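You operate a simulated robot arm through the tools that you are given. There is no shell and no other tool.

The job below is to be done with a simulated robot arm. You get a single attempt, and the scene is never put back.

TASK
Set the controls near the top of the pale table. At the end: the blue switch is switched on; the green switch is switched on; the tilt dial is turned to steep; the white switch is switched on; whatever was shut is shut again. Leave all else as you found it, and nothing knocked over.

It is judged by the outcome, as a careful person would: the job done as asked, and still so three seconds after it is handed in. It fails if anything else is knocked over, pushed out of place, dropped, spilled or broken.

THE ROBOT
A 7-joint arm with a two-finger parallel gripper, fixed in place. Base frame: the origin is on the floor under the middle of its stand, x ahead of it, y to its left, z up; the work surface is at about z = 0.8. Units: m, degrees, N and s.
It reaches about 1.247 m from its shoulder. Its first joint turns from -132.0 to 132.0 degrees. Payload 3.91 kg.
The TCP is the grasp point between the finger pads, 0.03 m short of the fingertips. In the tool frame z runs along the fingers and y along their closing line. The gripper opens to 0.11 m. The fingers are 0.02 m wide and 0.01 m thick; the gripper's body (0.048 by 0.112 m) begins 0.055 m behind the TCP.
Orientation is that of the tool frame in the base frame, as a unit quaternion [x, y, z, w]. With the fingers straight down and closing along the base's y, the tool's x points along the base's -x, its y along +y and its z along -z.

THE INTERFACE
- The arm moves only by the tool drive_tool. Its argument "steps" is a list of rows, each a list of 7 numbers: the shift along the tool's x, y, z in units of 20 mm (1.0 is 20 mm), then the turn, a rotation vector about the tool's x, y, z in units of 6 degrees (1.0 is 6 degrees), then the closure, from 0 (fully open) to 1 (shut). In form: [[tx, ty, tz, rx, ry, rz, jaw], ...]. A call has 1 to 20 rows; each row shifts and turns the commanded pose from where the row before left it, along the tool's axes as they then stand. A call with a number of a shift or a turn outside -1 to 1 is refused whole. Each row takes 0.2 s and may step no farther than 0.05 m and 8.6 degrees from the row before; otherwise, or with a gripper value out of range, the whole call is refused. Where a pose cannot be reached the arm comes as near as it can. A force on the tool above 40 N (or 10 N above the force at the start of the call, whichever is more), or a blocked arm, ends the call early, and 0.2 s more pass. Each finger travels about 0.108 m/s and halts on what it meets, pressing with about 26 N; the grip force reading is that of the motor and also rises with nothing between the fingers. The clock runs only during rows and for 0.2 s after the last one: add rows that do not move to give the fingers time. It gives the time, the measured TCP pose, the force on the tool (base axes), the opening and the grip force at its end, in the units of the frame above (readings bear some noise), with the torque about the TCP (base axes, N m) and any sound that the robot's microphone picked up, and new pictures: "pictures" is both (left out), scene, wrist or none.
- Cameras (640 x 400 px; columns grow to the right, rows downward): "scene" is fixed at [0.0597, 0.6529, 1.5872]; the picture's right is [-0.18, -0.98, 0.00], its down [-0.62, 0.11, -0.77] and it looks along [0.76, -0.14, -0.63] (base axes); focal length 374 px, centre (320, 200). "wrist" rides on the gripper at [0.072, 0.017, -0.103] in the tool frame; the picture's right is [-0.23, 0.97, 0.00], its down [-0.76, -0.18, -0.62] and it looks along [-0.61, -0.14, 0.78] (tool axes); focal length 222 px, centre (320, 200). There is no depth. A picture from a camera that has moved, and an enlarged one, comes with that camera's place and axes in the base frame and with its lens. The place of the scene camera against the robot may be out by one fixed shift of up to 0.012 m in any direction.
- enlarge(camera, box): a new picture of the part [left, top, right, bottom] of that camera's present view, enlarged. The clock stands still meanwhile.
- finish_job(): hands the job in; it is judged then, once.

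Places have to be worked out from the pictures, the camera data and where the tool is seen. Open the gripper and draw the arm clear of the work before you hand the job in, unless the task says otherwise.

The tools are called after "Request:" as name(argument=value, ...) on one line, values as JSON. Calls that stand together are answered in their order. drive_tool: Moves the arm, as the interface text tells. Its arguments: {"type":"object","properties":{"steps":{"type":"array","items":{"type":"array","items":{"type":"number"}}},"pictures":{"type":"string","enum":["both","scene","wrist","none"]}},"required":["steps"]} The other tools are called the same way: enlarge (camera, box) takes an enlarged picture of a part of a camera's view; finish_job () hands the job in.

At the start:

```text
time: 0.0
tcp_pos: [0.5834, 0.267, 1.1702]
ee_rot: [0.0, 1.0, 0.0, 0.0]
force: [0.7, -0.7, -0.7]
moment: [0.01, -0.03, 0.02]
finger_gap: 0.1098
grasp_force: 0.0
```

scene: 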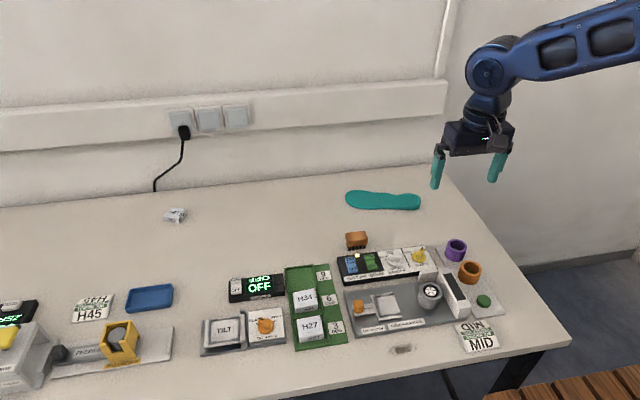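
wrist: 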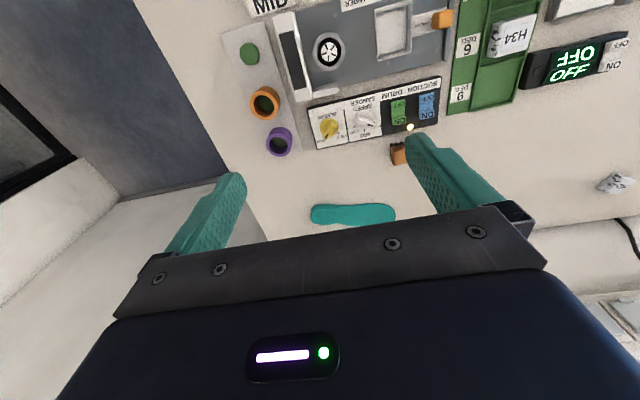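

I'll first look closely at the controls with enlarged pictures before moving anything.

Request:
enlarge(camera="scene", box=[320, 220, 520, 360])

Request:
enlarge(camera="scene", box=[180, 250, 360, 370])

Request:
enlarge(camera="scene", box=[0, 260, 200, 400])

Request:
enlarge(camera="wrist", box=[220, 0, 640, 200])

```text
2.86 times, centred on (420, 290) of scene
camera zoom: at [0.0597, 0.6529, 1.5872], right [-0.18, -0.98, 0.0], down [-0.62, 0.11, -0.77], along [0.76, -0.14, -0.63], focal length 1068 px, centre (34, -57)
```

zoom: 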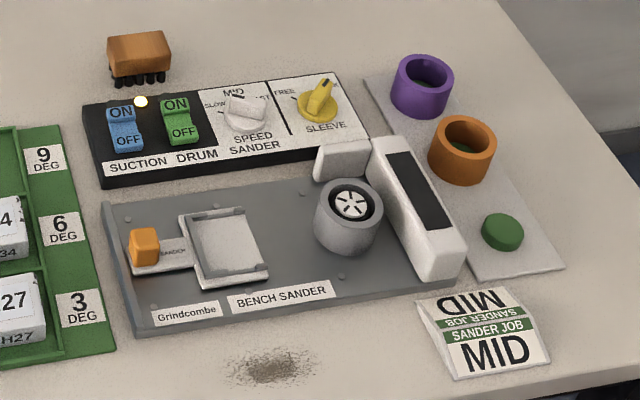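

```text
3.33 times, centred on (270, 310) of scene
camera zoom: at [0.0597, 0.6529, 1.5872], right [-0.18, -0.98, 0.0], down [-0.62, 0.11, -0.77], along [0.76, -0.14, -0.63], focal length 1246 px, centre (487, -167)
```

zoom: 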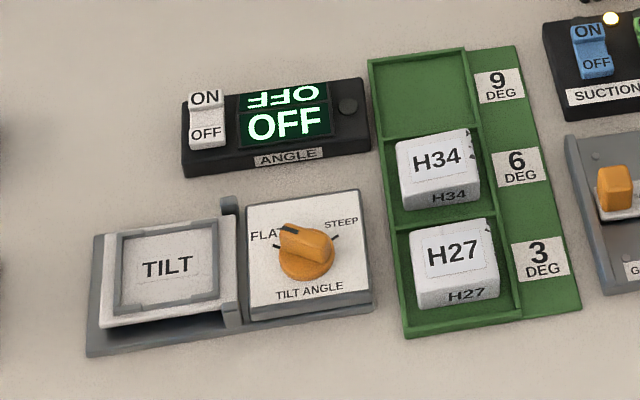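

```text
2.86 times, centred on (100, 330) of scene
camera zoom: at [0.0597, 0.6529, 1.5872], right [-0.18, -0.98, 0.0], down [-0.62, 0.11, -0.77], along [0.76, -0.14, -0.63], focal length 1068 px, centre (949, -171)
```

zoom: 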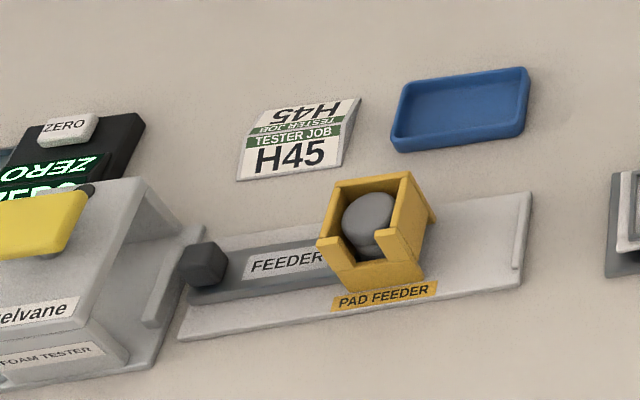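

```text
1.52 times, centred on (430, 100) of wrist
camera zoom: at [0.5116, 0.2852, 1.2719], right [0.23, 0.97, 0.0], down [0.76, -0.18, 0.62], along [0.61, -0.14, -0.78], focal length 338 px, centre (152, 352)
```

zoom: 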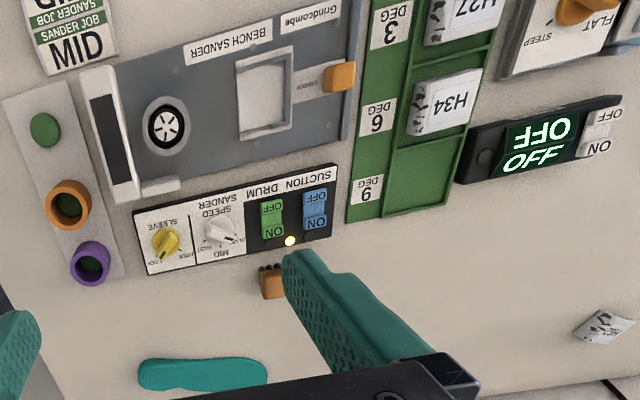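

The three off-looking switches and the tilt dial are visible; the blue switch seems to be near (0.68, 0.46, 0.83). I'll move the wrist camera over the blue and green switches, staying well above the table, to see their state and any covers.

Request:
drive_tool(steps=[[0.31, 0.95, 0.5, 0, 0, 0, 0.5], [0.31, 0.95, 0.5, 0, 0, 0, 1], [0.31, 0.95, 0.5, 0, 0, 0, 1], [0.31, 0.95, 0.5, 0, 0, 0, 1], [0.31, 0.95, 0.5, 0, 0, 0, 1], [0.31, 0.95, 0.5, 0, 0, 0, 1], [0.31, 0.95, 0.5, 0, 0, 0, 1], [0.31, 0.95, 0.5, 0, 0, 0, 1], [0.31, 0.95, 0.5, 0, 0, 0, 1], [0.31, 0.95, 0.5, 0, 0, 0, 1], [0.31, 0.95, 0.5, 0, 0, 0, 1], [0.31, 0.95, 0.5, 0, 0, 0, 1], [0, 0, 0, 0, 0, 0, 1]], pictures="both")

```text
time: 2.8
tcp_pos: [0.5079, 0.4973, 1.0478]
ee_rot: [0.0, 1.0, 0.0, -0.001]
force: [-0.5, -0.7, 0.6]
moment: [0.0, 0.0, -0.01]
finger_gap: 0.0
grasp_force: 25.6
camera wrist: at [0.436, 0.5148, 1.1503], right [0.23, 0.97, 0.0], down [0.76, -0.18, 0.62], along [0.61, -0.14, -0.78], focal length 222 px, centre (320, 200)
```

scene: 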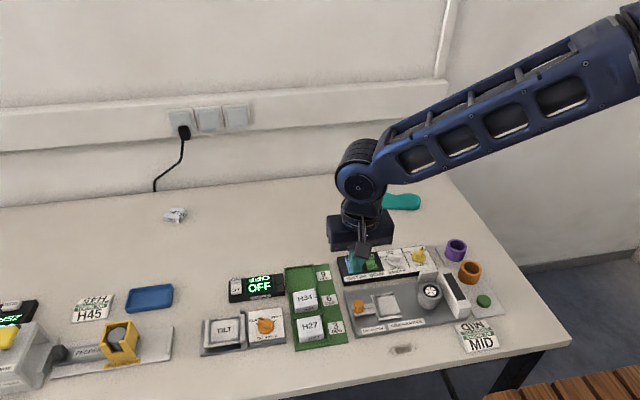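
wrist: 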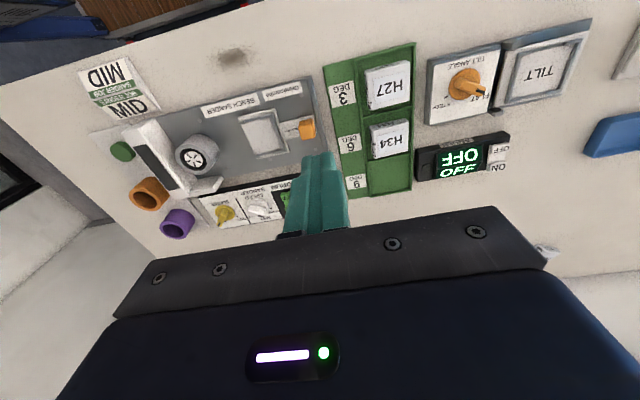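

The closed fingers hide the blue/green switches from here. I'll shift forward and a bit left so they appear beside the fingers.

Request:
drive_tool(steps=[[-0.9, 0.6, 0, 0, 0, 0, 1], [-0.9, 0.6, 0, 0, 0, 0, 1], [-0.9, 0.6, 0, 0, 0, 0, 1], [-0.9, 0.6, 0, 0, 0, 0, 1], [-0.9, 0.6, 0, 0, 0, 0, 1], [0, 0, 0, 0, 0, 0, 1]], pictures="both")

Request:
enlarge(camera="wrist", box=[120, 40, 320, 165])

Request:
enlarge(camera="wrist", box=[330, 0, 610, 175])

```text
time: 4.2
tcp_pos: [0.6001, 0.5559, 1.0496]
ee_rot: [0.001, 1.0, 0.0, 0.0]
force: [-0.5, 0.0, 0.4]
moment: [0.0, 0.0, -0.02]
finger_gap: 0.0
grasp_force: 26.1
camera wrist: at [0.5283, 0.574, 1.1528], right [0.23, 0.97, 0.0], down [0.76, -0.18, 0.62], along [0.61, -0.14, -0.78], focal length 222 px, centre (320, 200)
```

scene: 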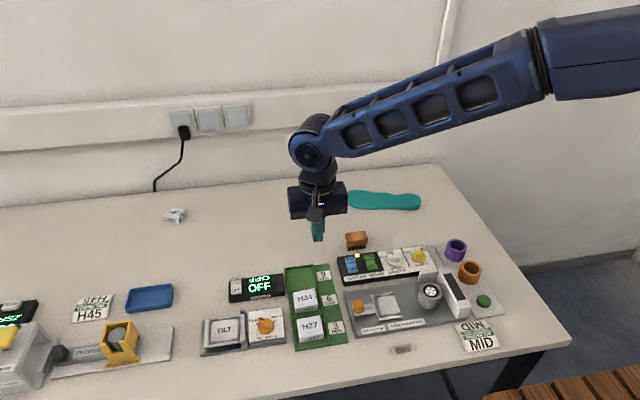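
wrist: 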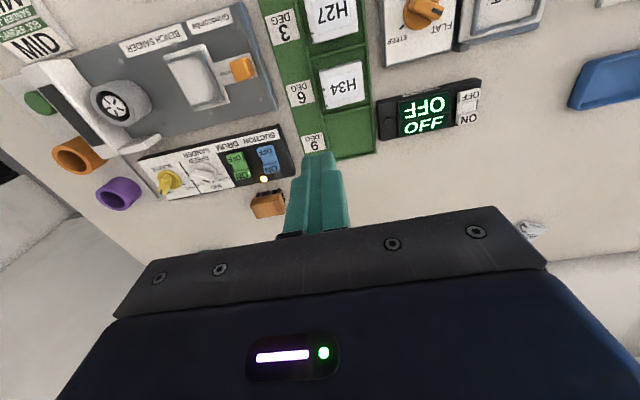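

```text
3.20 times, centred on (220, 102) of wrist
camera zoom: at [0.5283, 0.574, 1.1528], right [0.23, 0.97, 0.0], down [0.76, -0.18, 0.62], along [0.61, -0.14, -0.78], focal length 711 px, centre (640, 512)
```

zoom: 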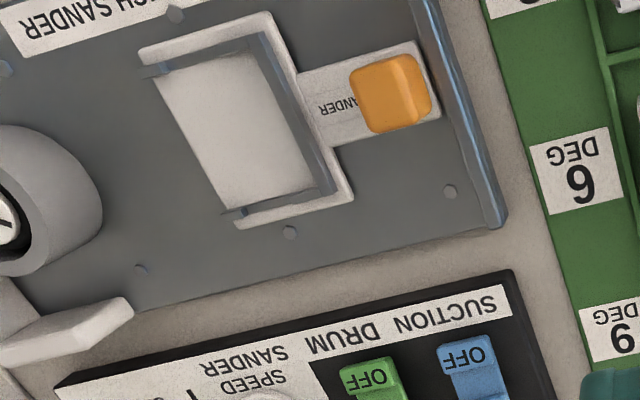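

```text
2.29 times, centred on (470, 88) of wrist
camera zoom: at [0.5283, 0.574, 1.1528], right [0.23, 0.97, 0.0], down [0.76, -0.18, 0.62], along [0.61, -0.14, -0.78], focal length 508 px, centre (-23, 457)
```

zoom: 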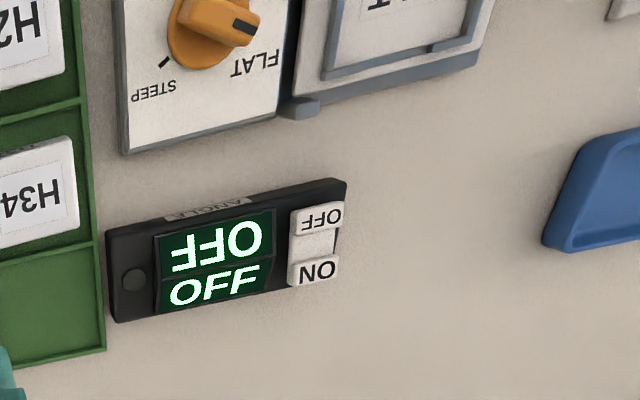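

Request:
enlarge(camera="wrist", box=[220, 130, 300, 195])

Request:
enlarge(camera="scene", box=[330, 235, 440, 300])

Request:
enlarge(camera="scene", box=[220, 260, 300, 310])

Request:
enlarge(camera="wrist", box=[440, 70, 500, 135])

```text
6.15 times, centred on (260, 162) of wrist
camera zoom: at [0.5283, 0.574, 1.1528], right [0.23, 0.97, 0.0], down [0.76, -0.18, 0.62], along [0.61, -0.14, -0.78], focal length 1367 px, centre (689, 431)
```

zoom: 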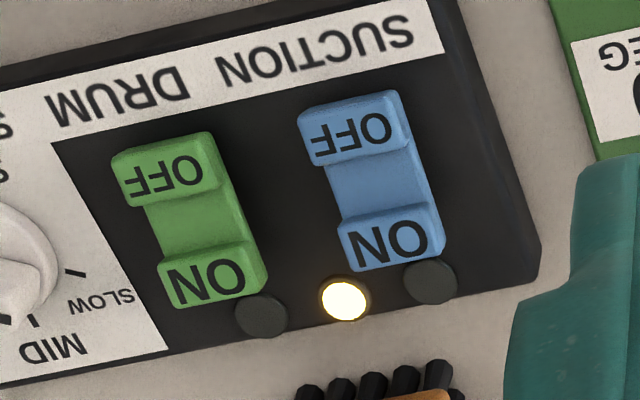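

```text
5.82 times, centred on (385, 268) of scene
camera zoom: at [0.0597, 0.6529, 1.5872], right [-0.18, -0.98, 0.0], down [-0.62, 0.11, -0.77], along [0.76, -0.14, -0.63], focal length 2174 px, centre (-58, -193)
```

zoom: 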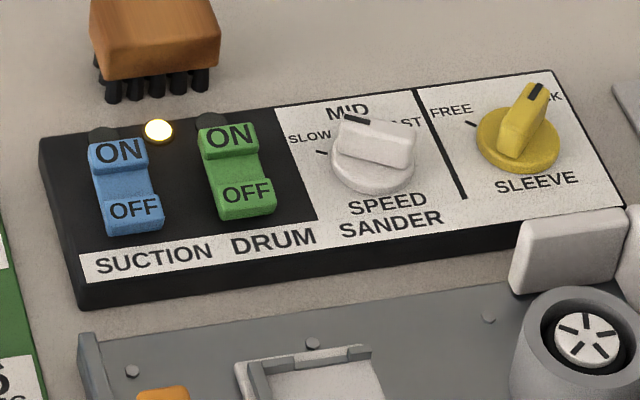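

```text
8.00 times, centred on (260, 285) of scene
camera zoom: at [0.0597, 0.6529, 1.5872], right [-0.18, -0.98, 0.0], down [-0.62, 0.11, -0.77], along [0.76, -0.14, -0.63], focal length 2990 px, centre (800, -480)
```

zoom: 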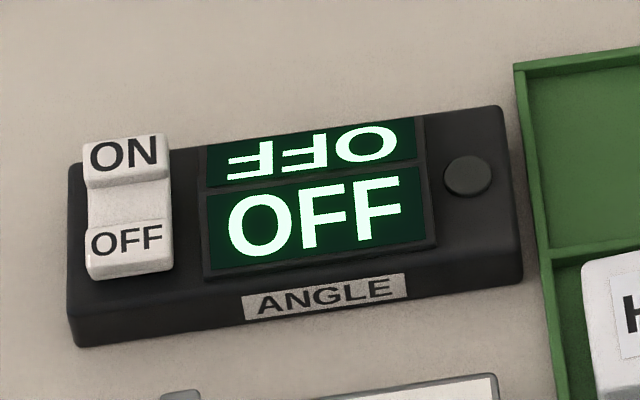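

```text
6.15 times, centred on (470, 102) of wrist
camera zoom: at [0.5283, 0.574, 1.1528], right [0.23, 0.97, 0.0], down [0.76, -0.18, 0.62], along [0.61, -0.14, -0.78], focal length 1367 px, centre (-603, 800)
```

zoom: 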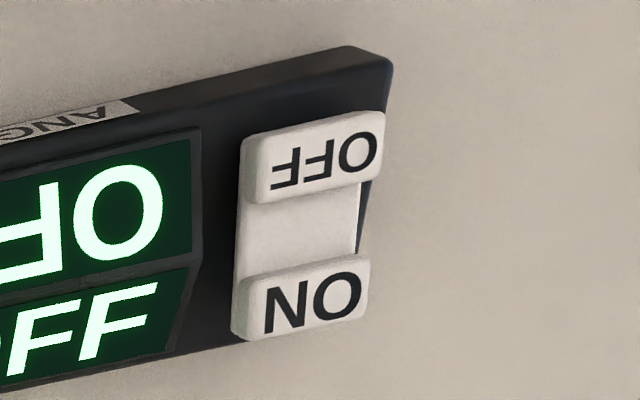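

All three rockers have their ON ends raised (off) with lamps dark, and the tilt dial points to FLAT; no covers are visible. Triangulated from wrist views: blue ON pad ≈ (0.698, 0.452, 0.83), green ≈ (0.698, 0.398), white ≈ (0.684, 0.757). I go above the blue ON pad with fingers closed.

Request:
drive_tool(steps=[[-0.6125, -0.65, 0.9375, 0, 0, 0, 1], [-0.6125, -0.65, 0.9375, 0, 0, 0, 1], [-0.6125, -0.65, 0.9375, 0, 0, 0, 1], [-0.6125, -0.65, 0.9375, 0, 0, 0, 1], [-0.6125, -0.65, 0.9375, 0, 0, 0, 1], [-0.6125, -0.65, 0.9375, 0, 0, 0, 1], [-0.6125, -0.65, 0.9375, 0, 0, 0, 1], [-0.6125, -0.65, 0.9375, 0, 0, 0, 1], [0, 0, 0, 0, 0, 0, 1]], pictures="both")

Request:
enlarge(camera="scene", box=[330, 215, 440, 285])

Request:
enlarge(camera="wrist", box=[230, 90, 390, 190])

```text
time: 6.2
tcp_pos: [0.6964, 0.4493, 0.9021]
ee_rot: [0.0, 1.0, 0.0, 0.0]
force: [0.1, -0.4, -0.4]
moment: [-0.01, -0.02, 0.0]
finger_gap: 0.0
grasp_force: 26.1
camera wrist: at [0.6242, 0.467, 1.004], right [0.23, 0.97, 0.0], down [0.76, -0.18, 0.62], along [0.61, -0.14, -0.78], focal length 222 px, centre (320, 200)
```

scene: 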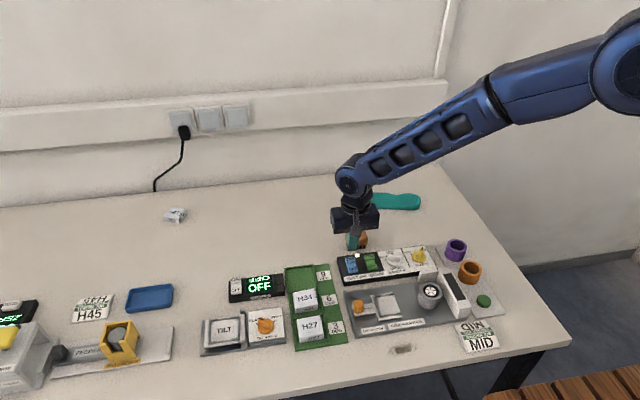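
wrist: 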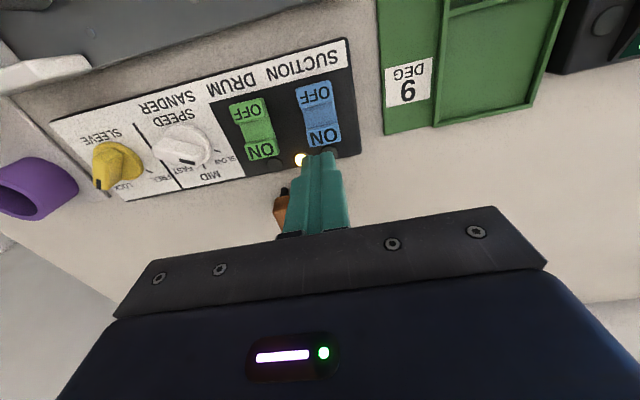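

```text
5.71 times, centred on (385, 250) of scene
camera zoom: at [0.0597, 0.6529, 1.5872], right [-0.18, -0.98, 0.0], down [-0.62, 0.11, -0.77], along [0.76, -0.14, -0.63], focal length 2136 px, centre (-51, -86)
```

zoom: 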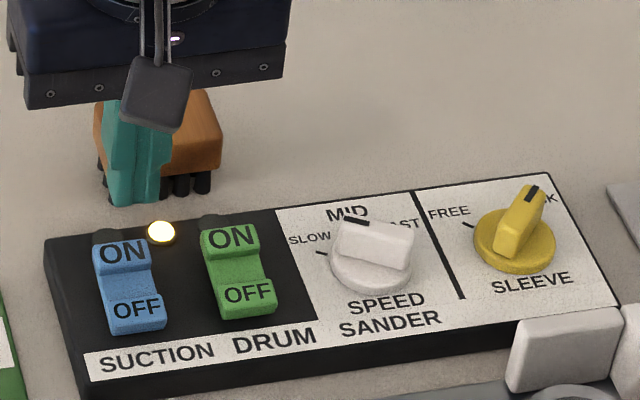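

```text
4.00 times, centred on (310, 140) of wrist
camera zoom: at [0.6242, 0.467, 1.004], right [0.23, 0.97, 0.0], down [0.76, -0.18, 0.62], along [0.61, -0.14, -0.78], focal length 888 px, centre (360, 440)
```

zoom: 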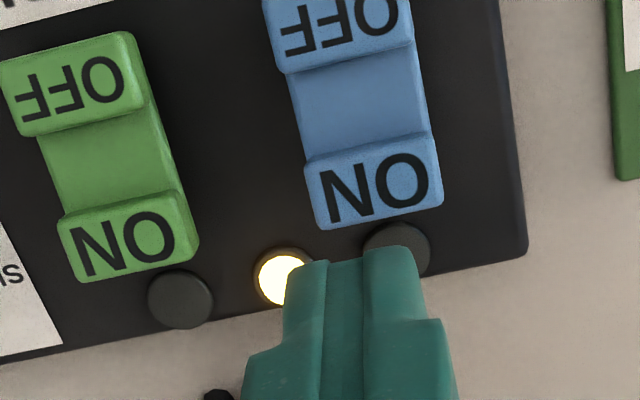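

The blue ON pad measures (0.697, 0.4525, ~0.83) from here. I'll nudge 3 mm left and lower to just above contact.

Request:
drive_tool(steps=[[-0.05, 0.15, 0.5, 0, 0, 0, 1], [0, 0, 0.5, 0, 0, 0, 1], [0, 0, 0.4, 0, 0, 0, 1], [0, 0, 0.25, 0, 0, 0, 1], [0, 0, 0.2, 0, 0, 0, 1], [0, 0, 0, 0, 0, 0, 1]], pictures="both")

Request:
enlarge(camera="scene", box=[330, 230, 400, 280])

Request:
enlarge(camera="wrist", box=[240, 60, 400, 180])

```text
time: 7.7
tcp_pos: [0.6996, 0.4541, 0.8666]
ee_rot: [0.0, 1.0, 0.001, 0.001]
force: [-2.0, -3.0, 9.3]
moment: [-0.16, 0.15, 0.05]
finger_gap: 0.0
grasp_force: 26.4
stopped in row 6: the force on the tool passed its limit at 42 N (the readings are from after the stop); the commanded pose is now the measured one
camera wrist: at [0.6266, 0.4726, 0.9677], right [0.23, 0.97, 0.0], down [0.76, -0.18, 0.63], along [0.61, -0.14, -0.78], focal length 222 px, centre (320, 200)
```

scene: 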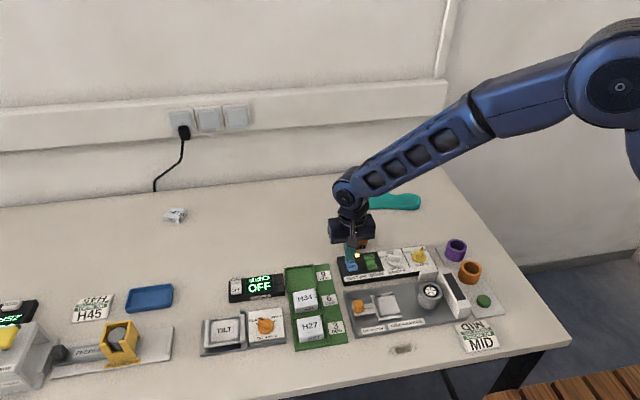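
wrist: 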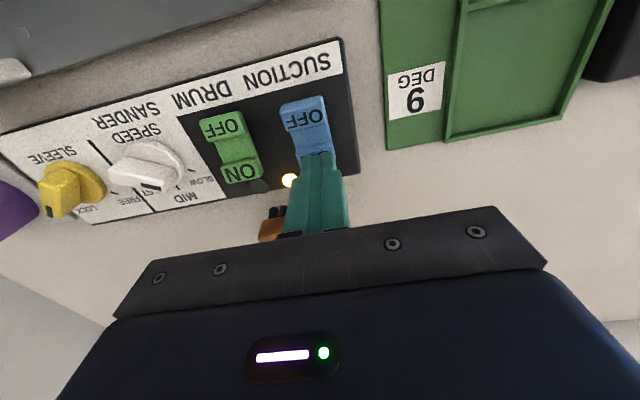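

```text
8.00 times, centred on (365, 255) of scene
camera zoom: at [0.0597, 0.6529, 1.5872], right [-0.18, -0.98, 0.0], down [-0.62, 0.11, -0.77], along [0.76, -0.14, -0.63], focal length 2990 px, centre (-40, -240)
```

zoom: 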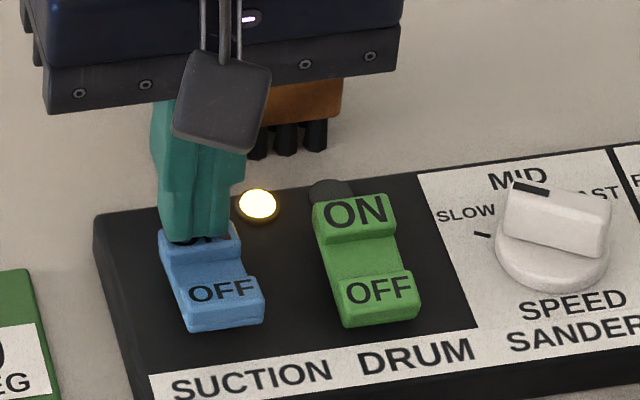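

```text
3.33 times, centred on (320, 120) of wrist
camera zoom: at [0.6266, 0.4726, 0.9677], right [0.23, 0.97, 0.0], down [0.76, -0.18, 0.63], along [0.61, -0.14, -0.78], focal length 740 px, centre (320, 467)
```

zoom: 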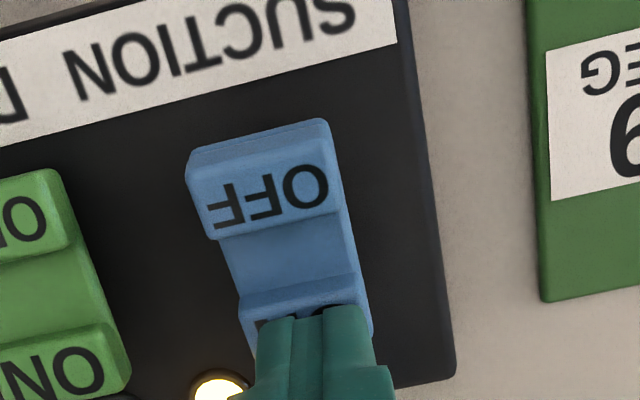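

Contact came at tip height ≈0.837 with a brief force spike; the switch doesn't look tipped yet. I'll press further slowly in 1–2 mm steps.

Request:
drive_tool(steps=[[0, 0, 0.06, 0, 0, 0, 1], [0, 0, 0.06, 0, 0, 0, 1], [0, 0, 0.06, 0, 0, 0, 1], [0, 0, 0.06, 0, 0, 0, 1]], pictures="both")

Request:
enlarge(camera="scene", box=[330, 230, 400, 280])

Request:
enlarge(camera="wrist", box=[240, 60, 400, 180])

```text
time: 8.3
tcp_pos: [0.7003, 0.4552, 0.8648]
ee_rot: [0.001, 1.0, 0.002, 0.002]
force: [0.0, -1.0, 9.5]
moment: [-0.06, 0.1, -0.06]
finger_gap: 0.0003
grasp_force: 26.0
stopped in row 3: the force on the tool passed its limit at 43 N (the readings are from after the stop); the commanded pose is now the measured one
camera wrist: at [0.6271, 0.473, 0.9674], right [0.23, 0.97, 0.01], down [0.76, -0.18, 0.63], along [0.61, -0.14, -0.78], focal length 222 px, centre (320, 200)
```

scene: 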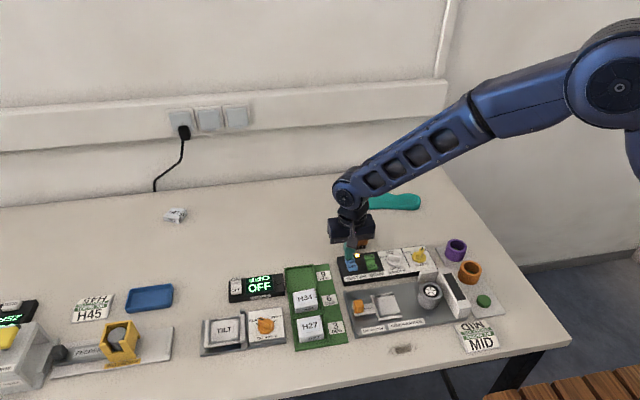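
wrist: 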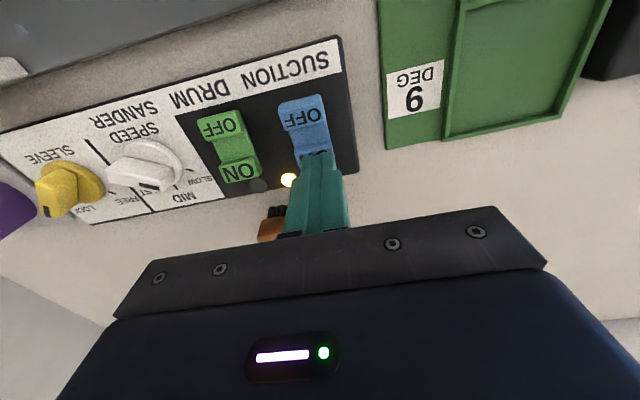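

```text
8.00 times, centred on (365, 255) of scene
camera zoom: at [0.0597, 0.6529, 1.5872], right [-0.18, -0.98, 0.0], down [-0.62, 0.11, -0.77], along [0.76, -0.14, -0.63], focal length 2990 px, centre (-40, -240)
```

zoom: 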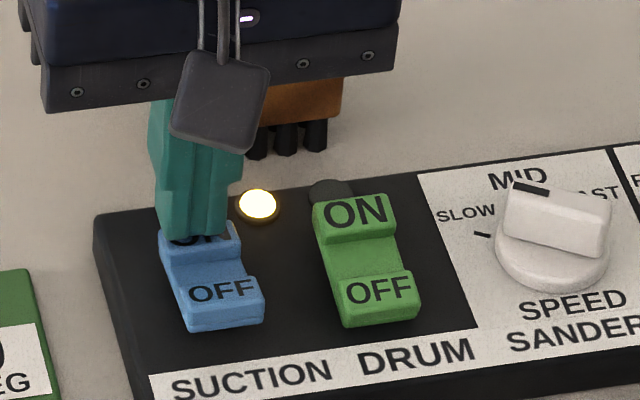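

```text
3.33 times, centred on (320, 120) of wrist
camera zoom: at [0.6271, 0.473, 0.9674], right [0.23, 0.97, 0.01], down [0.76, -0.18, 0.63], along [0.61, -0.14, -0.78], focal length 740 px, centre (320, 467)
```

zoom: 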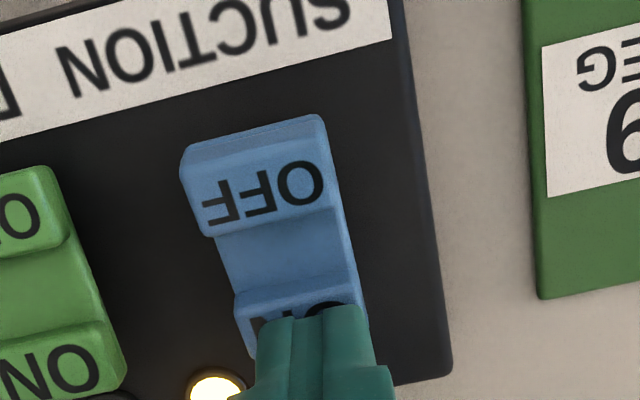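

Comparing blue to green, the blue OFF end now stands about 6 mm higher, so the rocker appears tipped to its end stop. I'll lift off and check it stays and whether its lamp is lit.

Request:
drive_tool(steps=[[0, 0, -0.3, 0, 0, 0, 1], [0, 0, -0.6, 0, 0, 0, 1], [0, 0, -0.7, 0, 0, 0, 1], [0, 0, -0.7, 0, 0, 0, 1], [0, 0, 0, 0, 0, 0, 1]], pictures="both")

Request:
enlarge(camera="scene", box=[330, 230, 400, 280])

Request:
enlarge(camera="wrist", box=[230, 70, 390, 190])

```text
time: 9.5
tcp_pos: [0.7003, 0.4554, 0.9106]
ee_rot: [0.0, 1.0, 0.001, 0.002]
force: [0.1, -0.8, 0.5]
moment: [0.01, -0.03, 0.0]
finger_gap: 0.0
grasp_force: 26.1
camera wrist: at [0.6272, 0.4736, 1.0133], right [0.23, 0.97, 0.0], down [0.76, -0.18, 0.63], along [0.61, -0.14, -0.78], focal length 222 px, centre (320, 200)
```

scene: 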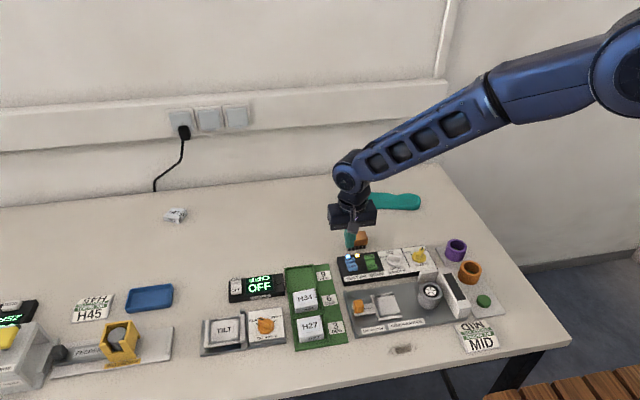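
wrist: 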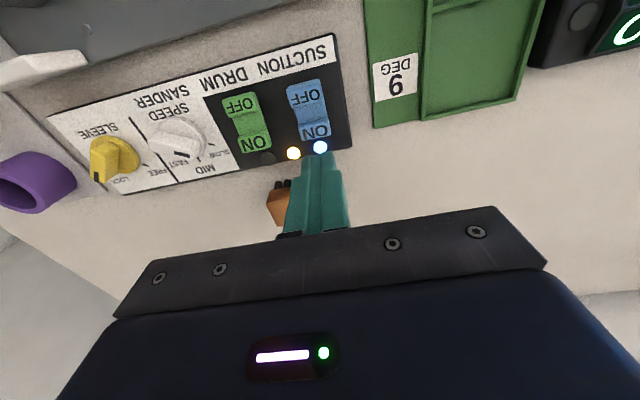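

```text
8.00 times, centred on (365, 255) of scene
camera zoom: at [0.0597, 0.6529, 1.5872], right [-0.18, -0.98, 0.0], down [-0.62, 0.11, -0.77], along [0.76, -0.14, -0.63], focal length 2990 px, centre (-40, -240)
```

zoom: 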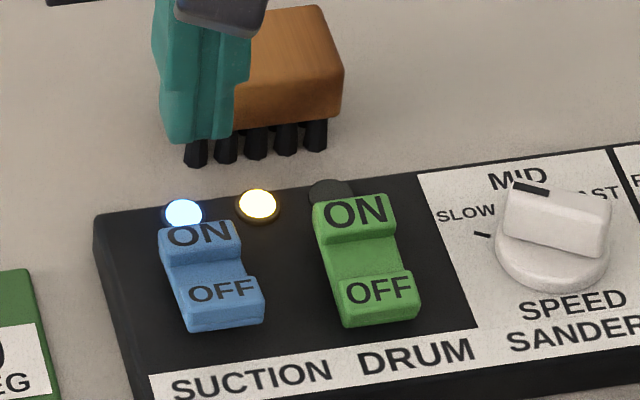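

```text
3.33 times, centred on (310, 130) of wrist
camera zoom: at [0.6272, 0.4736, 1.0133], right [0.23, 0.97, 0.0], down [0.76, -0.18, 0.63], along [0.61, -0.14, -0.78], focal length 740 px, centre (353, 433)
```

zoom: 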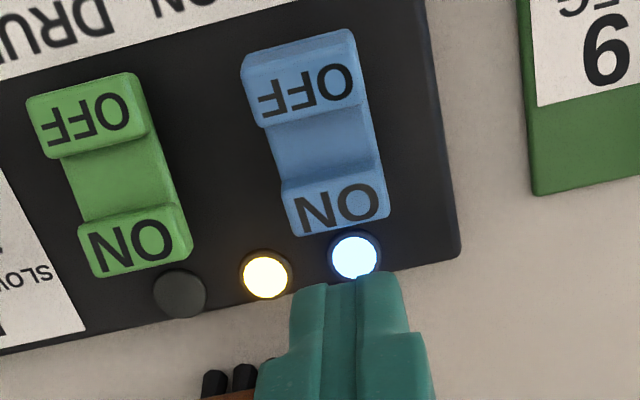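

Blue's lamp is lit and the rocker stays tipped: blue is on. Next, move 57 mm right over the green ON pad (0.698, 0.3985) and press the same way, gently.

Request:
drive_tool(steps=[[0.05, -0.95, 0, 0, 0, 0, 1], [0.05, -0.95, 0, 0, 0, 0, 1], [0, -0.95, 0, 0, 0, 0, 1], [0, 0, 0.5, 0, 0, 0, 1], [0, 0, 0.5, 0, 0, 0, 1], [0, 0, 0.4, 0, 0, 0, 1], [0, 0, 0.15, 0, 0, 0, 1], [0, 0, 0.15, 0, 0, 0, 1], [0, 0, 0.12, 0, 0, 0, 1], [0, 0, 0.12, 0, 0, 0, 1], [0, 0, 0.1, 0, 0, 0, 1], [0, 0, 0.1, 0, 0, 0, 1]], pictures="both")

Request:
enlarge(camera="scene", box=[330, 230, 400, 280])

```text
time: 12.1
tcp_pos: [0.6974, 0.3979, 0.8673]
ee_rot: [0.0, 1.0, 0.002, 0.002]
force: [0.5, 0.4, 0.2]
moment: [-0.01, -0.03, 0.03]
finger_gap: 0.0003
grasp_force: 26.2
camera wrist: at [0.6245, 0.4159, 0.9696], right [0.23, 0.97, 0.0], down [0.76, -0.18, 0.63], along [0.61, -0.14, -0.78], focal length 222 px, centre (320, 200)
```

scene: 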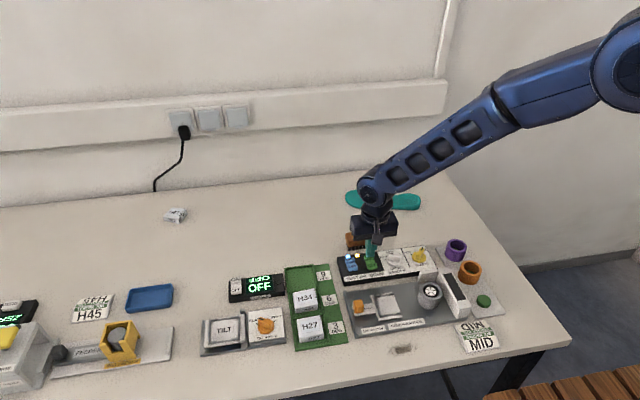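
wrist: 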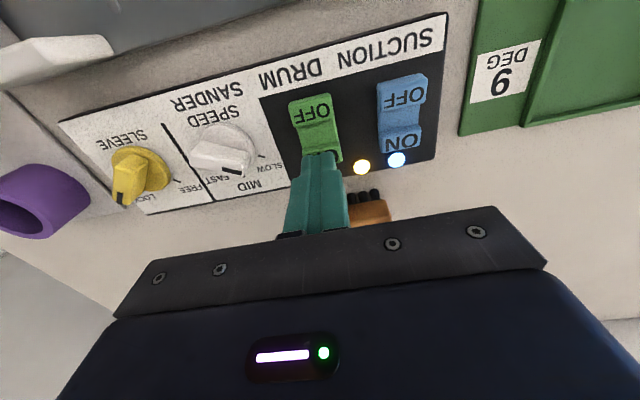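

```text
8.00 times, centred on (365, 255) of scene
camera zoom: at [0.0597, 0.6529, 1.5872], right [-0.18, -0.98, 0.0], down [-0.62, 0.11, -0.77], along [0.76, -0.14, -0.63], focal length 2990 px, centre (-40, -240)
```

zoom: 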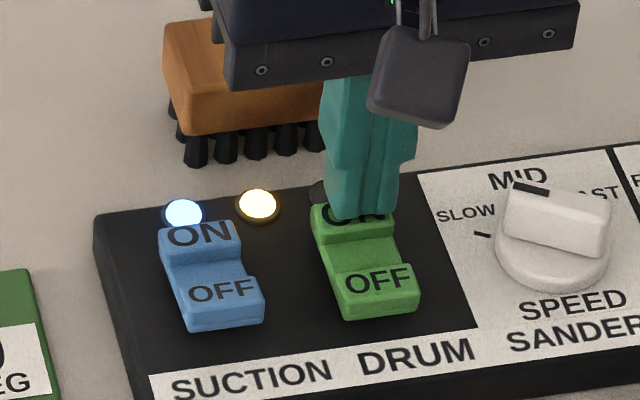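

The green rocker appears to be tipping (its OFF end rose) with no residual force yet. I'll press a couple more millimetres.

Request:
drive_tool(steps=[[0, 0, 0.08, 0, 0, 0, 1], [0, 0, 0.08, 0, 0, 0, 1], [0, 0, 0.06, 0, 0, 0, 1], [0, 0, 0, 0, 0, 0, 1]], pictures="none")

Request:
drive_tool(steps=[[0, 0, -0.3, 0, 0, 0, 1], [0, 0, -0.6, 0, 0, 0, 1], [0, 0, -0.8, 0, 0, 0, 1], [0, 0, -0.8, 0, 0, 0, 1], [0, 0, 0, 0, 0, 0, 1]], pictures="both")

Request:
enlarge(camera="scene", box=[330, 230, 400, 280])

```text
time: 13.2
tcp_pos: [0.6977, 0.3983, 0.8649]
ee_rot: [0.0, 1.0, 0.002, 0.001]
force: [-7.9, -5.7, 14.8]
moment: [-0.3, 0.39, 0.05]
finger_gap: 0.0
grasp_force: 25.9
stopped in row 4: the force on the tool passed its limit at 41 N (the readings are from after the stop); the commanded pose is now the measured one
```

```text
time: 14.4
tcp_pos: [0.6975, 0.3997, 0.9145]
ee_rot: [0.0, 1.0, 0.002, 0.002]
force: [0.1, -0.7, -0.2]
moment: [0.01, -0.03, 0.0]
finger_gap: 0.0
grasp_force: 25.8
camera wrist: at [0.6254, 0.417, 1.0164], right [0.23, 0.97, 0.01], down [0.76, -0.18, 0.63], along [0.61, -0.14, -0.78], focal length 222 px, centre (320, 200)
```

scene: 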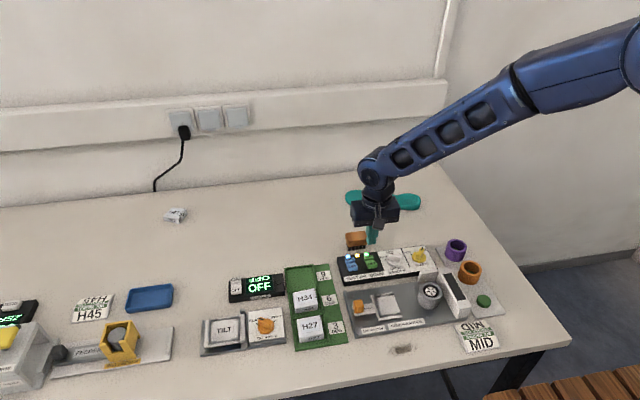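
wrist: 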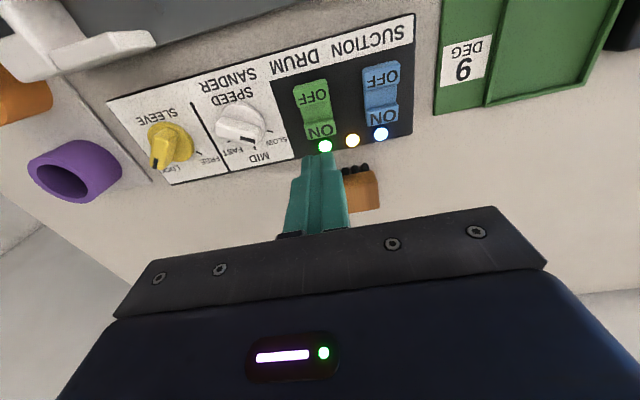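

```text
8.00 times, centred on (365, 255) of scene
camera zoom: at [0.0597, 0.6529, 1.5872], right [-0.18, -0.98, 0.0], down [-0.62, 0.11, -0.77], along [0.76, -0.14, -0.63], focal length 2990 px, centre (-40, -240)
```

zoom: 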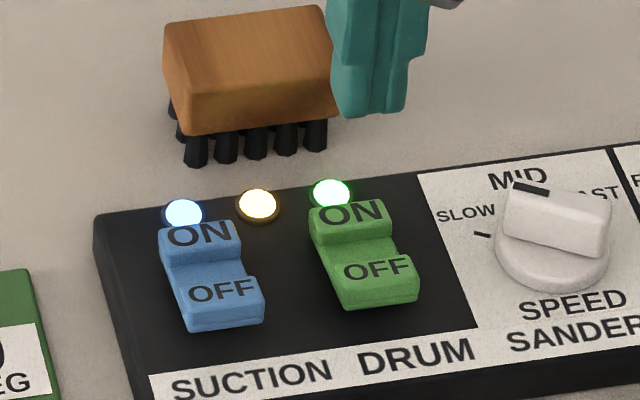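

Green lamp is lit too. Now I rise and travel left to above the white ANGLE switch (ON pad ≈ (0.684, 0.757)).

Request:
drive_tool(steps=[[0, 0, -0.8, 0, 0, 0, 1], [0, 0.5, -0.8, 0, 0, 0, 1], [0.04, 1, -0.5, 0, 0, 0, 1], [0.04, 1, 0, 0, 0, 0, 1], [0.04, 1, 0, 0, 0, 0, 1], [0.04, 1, 0, 0, 0, 0, 1], [0.04, 1, 0, 0, 0, 0, 1], [0.04, 1, 0, 0, 0, 0, 1], [0.04, 1, 0, 0, 0, 0, 1], [0.04, 1, 0, 0, 0, 0, 1], [0.04, 1, 0, 0, 0, 0, 1], [0.04, 1, 0, 0, 0, 0, 1], [0.04, 1, 0, 0, 0, 0, 1], [0.04, 1, 0, 0, 0, 0, 1], [0.04, 1, 0, 0, 0, 0, 1], [0.04, 1, 0, 0, 0, 0, 1], [0.04, 1, 0, 0, 0, 0, 1], [0.04, 1, 0, 0, 0, 0, 1], [0.04, 1, 0, 0, 0, 0, 1], [0, 0, 0, 0, 0, 0, 1]], pictures="both")

Request:
enlarge(camera="wrist", box=[240, 60, 400, 180])

Request:
enlarge(camera="wrist", box=[140, 0, 340, 125])

```text
time: 18.6
tcp_pos: [0.6834, 0.7466, 0.9581]
ee_rot: [0.0, 1.0, 0.002, 0.002]
force: [-0.3, -0.9, 0.3]
moment: [0.01, -0.02, -0.03]
finger_gap: 0.0
grasp_force: 25.7
camera wrist: at [0.6114, 0.765, 1.0599], right [0.23, 0.97, 0.01], down [0.76, -0.18, 0.63], along [0.61, -0.14, -0.78], focal length 222 px, centre (320, 200)
```

scene: 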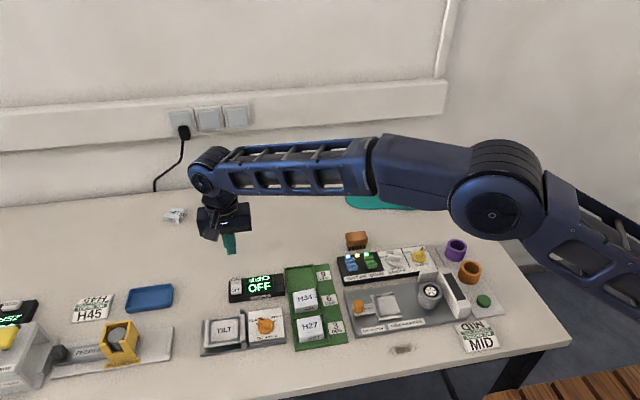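
wrist: 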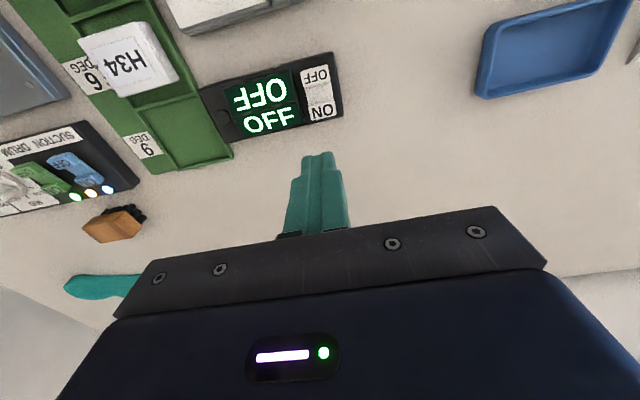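

```text
3.33 times, centred on (320, 120) of wrist
camera zoom: at [0.6114, 0.765, 1.0599], right [0.23, 0.97, 0.01], down [0.76, -0.18, 0.63], along [0.61, -0.14, -0.78], focal length 740 px, centre (320, 467)
```

zoom: 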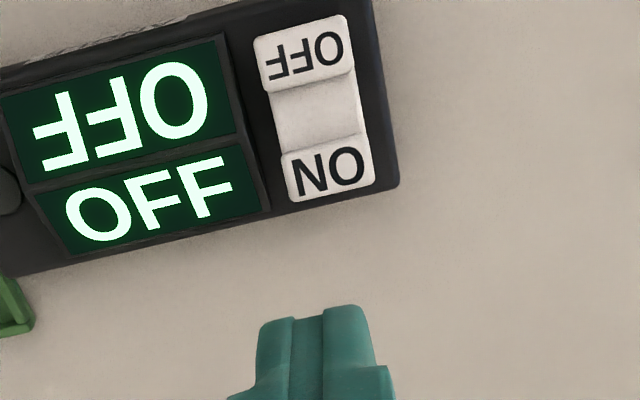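

```text
3.20 times, centred on (240, 62) of wrist
camera zoom: at [0.6114, 0.765, 1.0599], right [0.23, 0.97, 0.01], down [0.76, -0.18, 0.63], along [0.61, -0.14, -0.78], focal length 711 px, centre (576, 640)
```

zoom: 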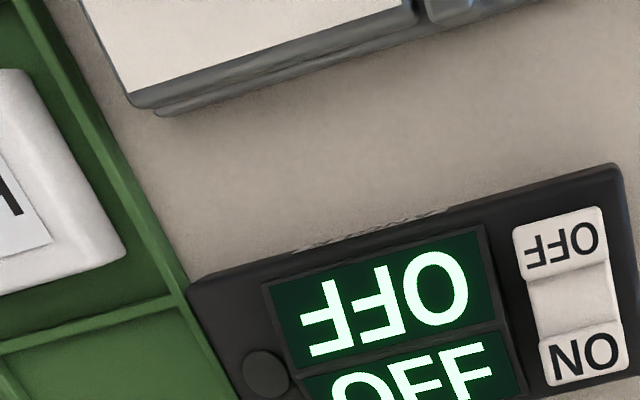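

The white ON pad measures ≈ (0.682, 0.753). I'll correct 6.5 mm left, descend to just above, then press slowly.

Request:
drive_tool(steps=[[0.05, 0.33, 0.8, 0, 0, 0, 1], [0, 0, 0.9, 0, 0, 0, 1], [0, 0, 0.9, 0, 0, 0, 1], [0, 0, 0.7, 0, 0, 0, 1], [0, 0, 0.4, 0, 0, 0, 1], [0, 0, 0.2, 0, 0, 0, 1], [0, 0, 0.12, 0, 0, 0, 1], [0, 0, 0.12, 0, 0, 0, 1], [0, 0, 0.1, 0, 0, 0, 1], [0, 0, 0.1, 0, 0, 0, 1], [0, 0, 0, 0, 0, 0, 1]], pictures="both")

Request:
enlarge(camera="scene", box=[220, 255, 300, 305])

```text
time: 21.0
tcp_pos: [0.6833, 0.7556, 0.8708]
ee_rot: [0.0, 1.0, 0.002, 0.002]
force: [0.6, -0.7, 0.3]
moment: [0.01, -0.01, 0.02]
finger_gap: 0.0
grasp_force: 26.0
camera wrist: at [0.6106, 0.7729, 0.9728], right [0.23, 0.97, 0.01], down [0.76, -0.18, 0.63], along [0.61, -0.14, -0.78], focal length 222 px, centre (320, 200)
```

scene: 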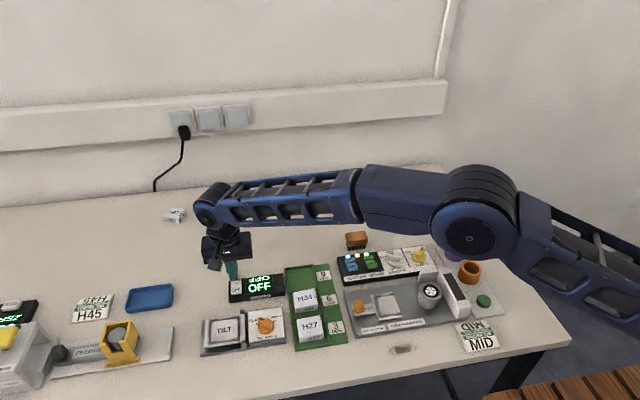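
wrist: 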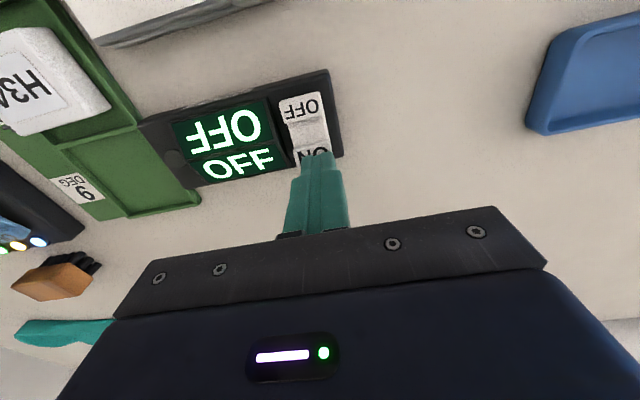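

```text
8.00 times, centred on (260, 280) of scene
camera zoom: at [0.0597, 0.6529, 1.5872], right [-0.18, -0.98, 0.0], down [-0.62, 0.11, -0.77], along [0.76, -0.14, -0.63], focal length 2990 px, centre (800, -440)
```

zoom: 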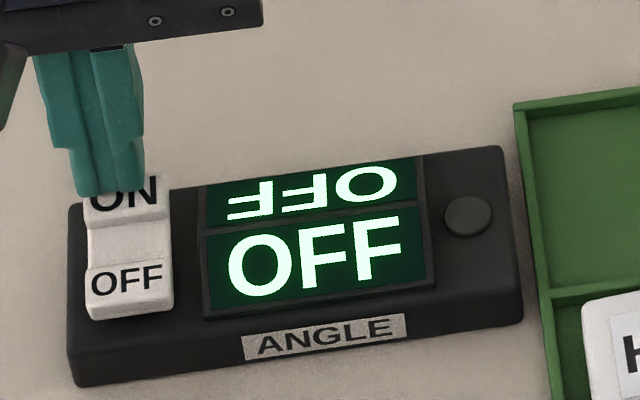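

The tip sits about 4–5 mm too far left relative to the pad and just above it. I shift right 4 mm and continue pressing in small steps.

Request:
drive_tool(steps=[[0, -0.22, 0, 0, 0, 0, 1], [0, 0, 0.12, 0, 0, 0, 1], [0, 0, 0.1, 0, 0, 0, 1], [0, 0, 0.1, 0, 0, 0, 1], [0, 0, 0.08, 0, 0, 0, 1], [0, 0, 0.08, 0, 0, 0, 1], [0, 0, 0, 0, 0, 0, 1]], pictures="scene")

Request:
enlarge(camera="scene", box=[220, 255, 300, 305])

```text
time: 22.5
tcp_pos: [0.6839, 0.7511, 0.8656]
ee_rot: [0.0, 1.0, 0.004, 0.004]
force: [-4.1, -6.0, 13.7]
moment: [-0.28, 0.27, 0.04]
finger_gap: 0.0001
grasp_force: 25.9
stopped in row 7: the force on the tool passed its limit at 42 N (the readings are from after the stop); the commanded pose is now the measured one
```

scene: 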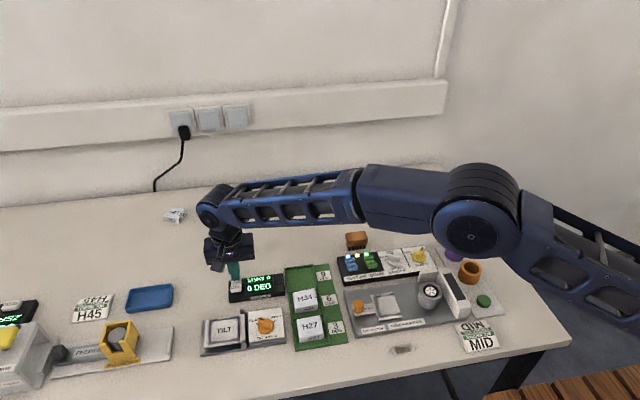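

```text
8.00 times, centred on (260, 280) of scene
camera zoom: at [0.0597, 0.6529, 1.5872], right [-0.18, -0.98, 0.0], down [-0.62, 0.11, -0.77], along [0.76, -0.14, -0.63], focal length 2990 px, centre (800, -440)
```

zoom: 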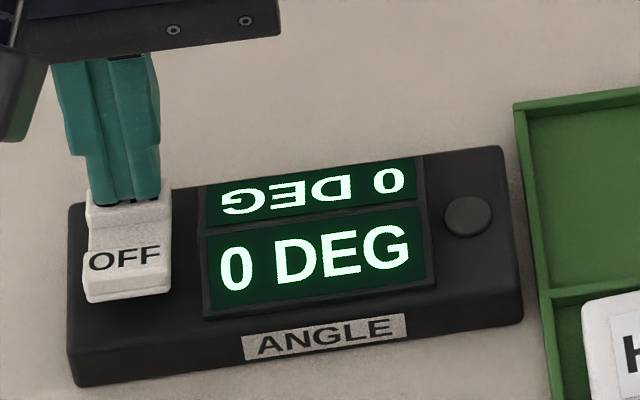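

The display now reads "0 DEG": white is on. I'll lift, then go above the tilt dial with the gripper opening, to look at it closely.

Request:
drive_tool(steps=[[0, 0, -0.4, 0, 0, 0, 1], [0, 0, -0.9, 0, 0, 0, 1], [0, 0, -1, 0, 0, 0, 1], [0, 0, -1, 0, 0, 0, 0.8], [0.6, -0.4, -1, 0, 0, 0, 0.5], [0.7, -0.5, -1, 0, 0, 0, 0.2], [0.7, -0.5, -1, 0, 0, 0, 0], [0.7, -0.5, -0.7, 0, 0, 0, 0], [0.7, -0.5, -0.7, 0, 0, 0, 0], [0.7, -0.5, 0, 0, 0, 0, 0], [0.7, -0.5, 0, 0, 0, 0, 0], [0.7, -0.5, 0, 0, 0, 0, 0], [0.7, -0.5, 0, 0, 0, 0, 0], [0, 0, 0, 0, 0, 0, 0]], pictures="both")

Request:
enlarge(camera="scene", box=[195, 260, 305, 360])

Request:
enlarge(camera="wrist", box=[240, 20, 440, 145])

```text
time: 25.5
tcp_pos: [0.559, 0.6628, 1.0163]
ee_rot: [0.0, 1.0, 0.004, 0.003]
force: [0.1, -0.5, 0.7]
moment: [0.01, -0.03, 0.0]
finger_gap: 0.1099
grasp_force: 0.0
camera wrist: at [0.486, 0.68, 1.1191], right [0.23, 0.97, 0.01], down [0.76, -0.18, 0.63], along [0.61, -0.14, -0.78], focal length 222 px, centre (320, 200)
```

scene: 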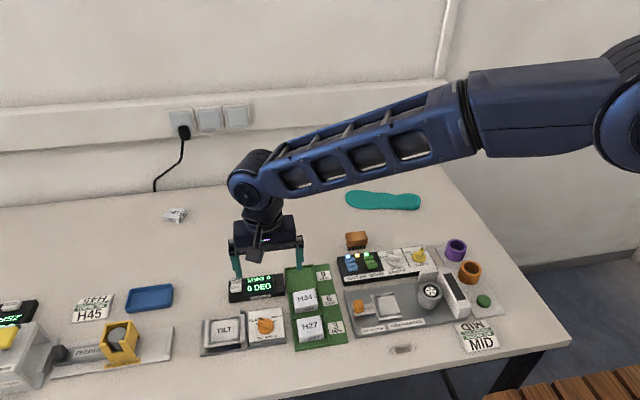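
wrist: 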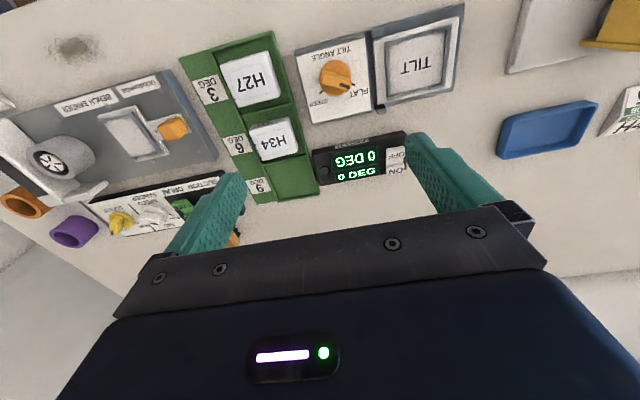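

```text
4.00 times, centred on (250, 310) of scene
camera zoom: at [0.0597, 0.6529, 1.5872], right [-0.18, -0.98, 0.0], down [-0.62, 0.11, -0.77], along [0.76, -0.14, -0.63], focal length 1495 px, centre (600, -240)
```

zoom: 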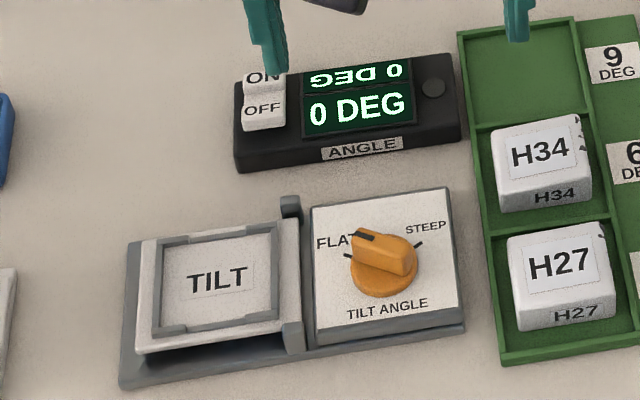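

```text
3.20 times, centred on (340, 82) of wrist
camera zoom: at [0.486, 0.68, 1.1191], right [0.23, 0.97, 0.01], down [0.76, -0.18, 0.63], along [0.61, -0.14, -0.78], focal length 711 px, centre (256, 576)
```

zoom: 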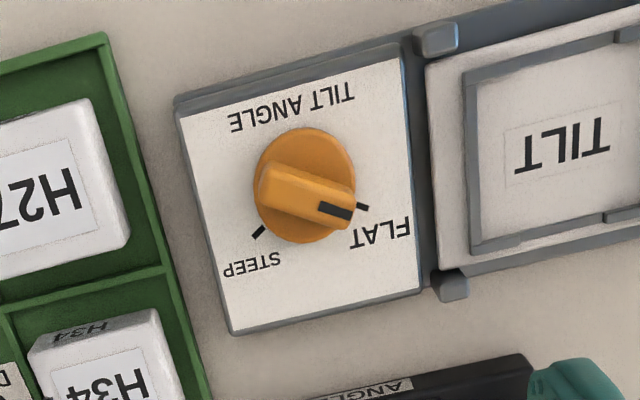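

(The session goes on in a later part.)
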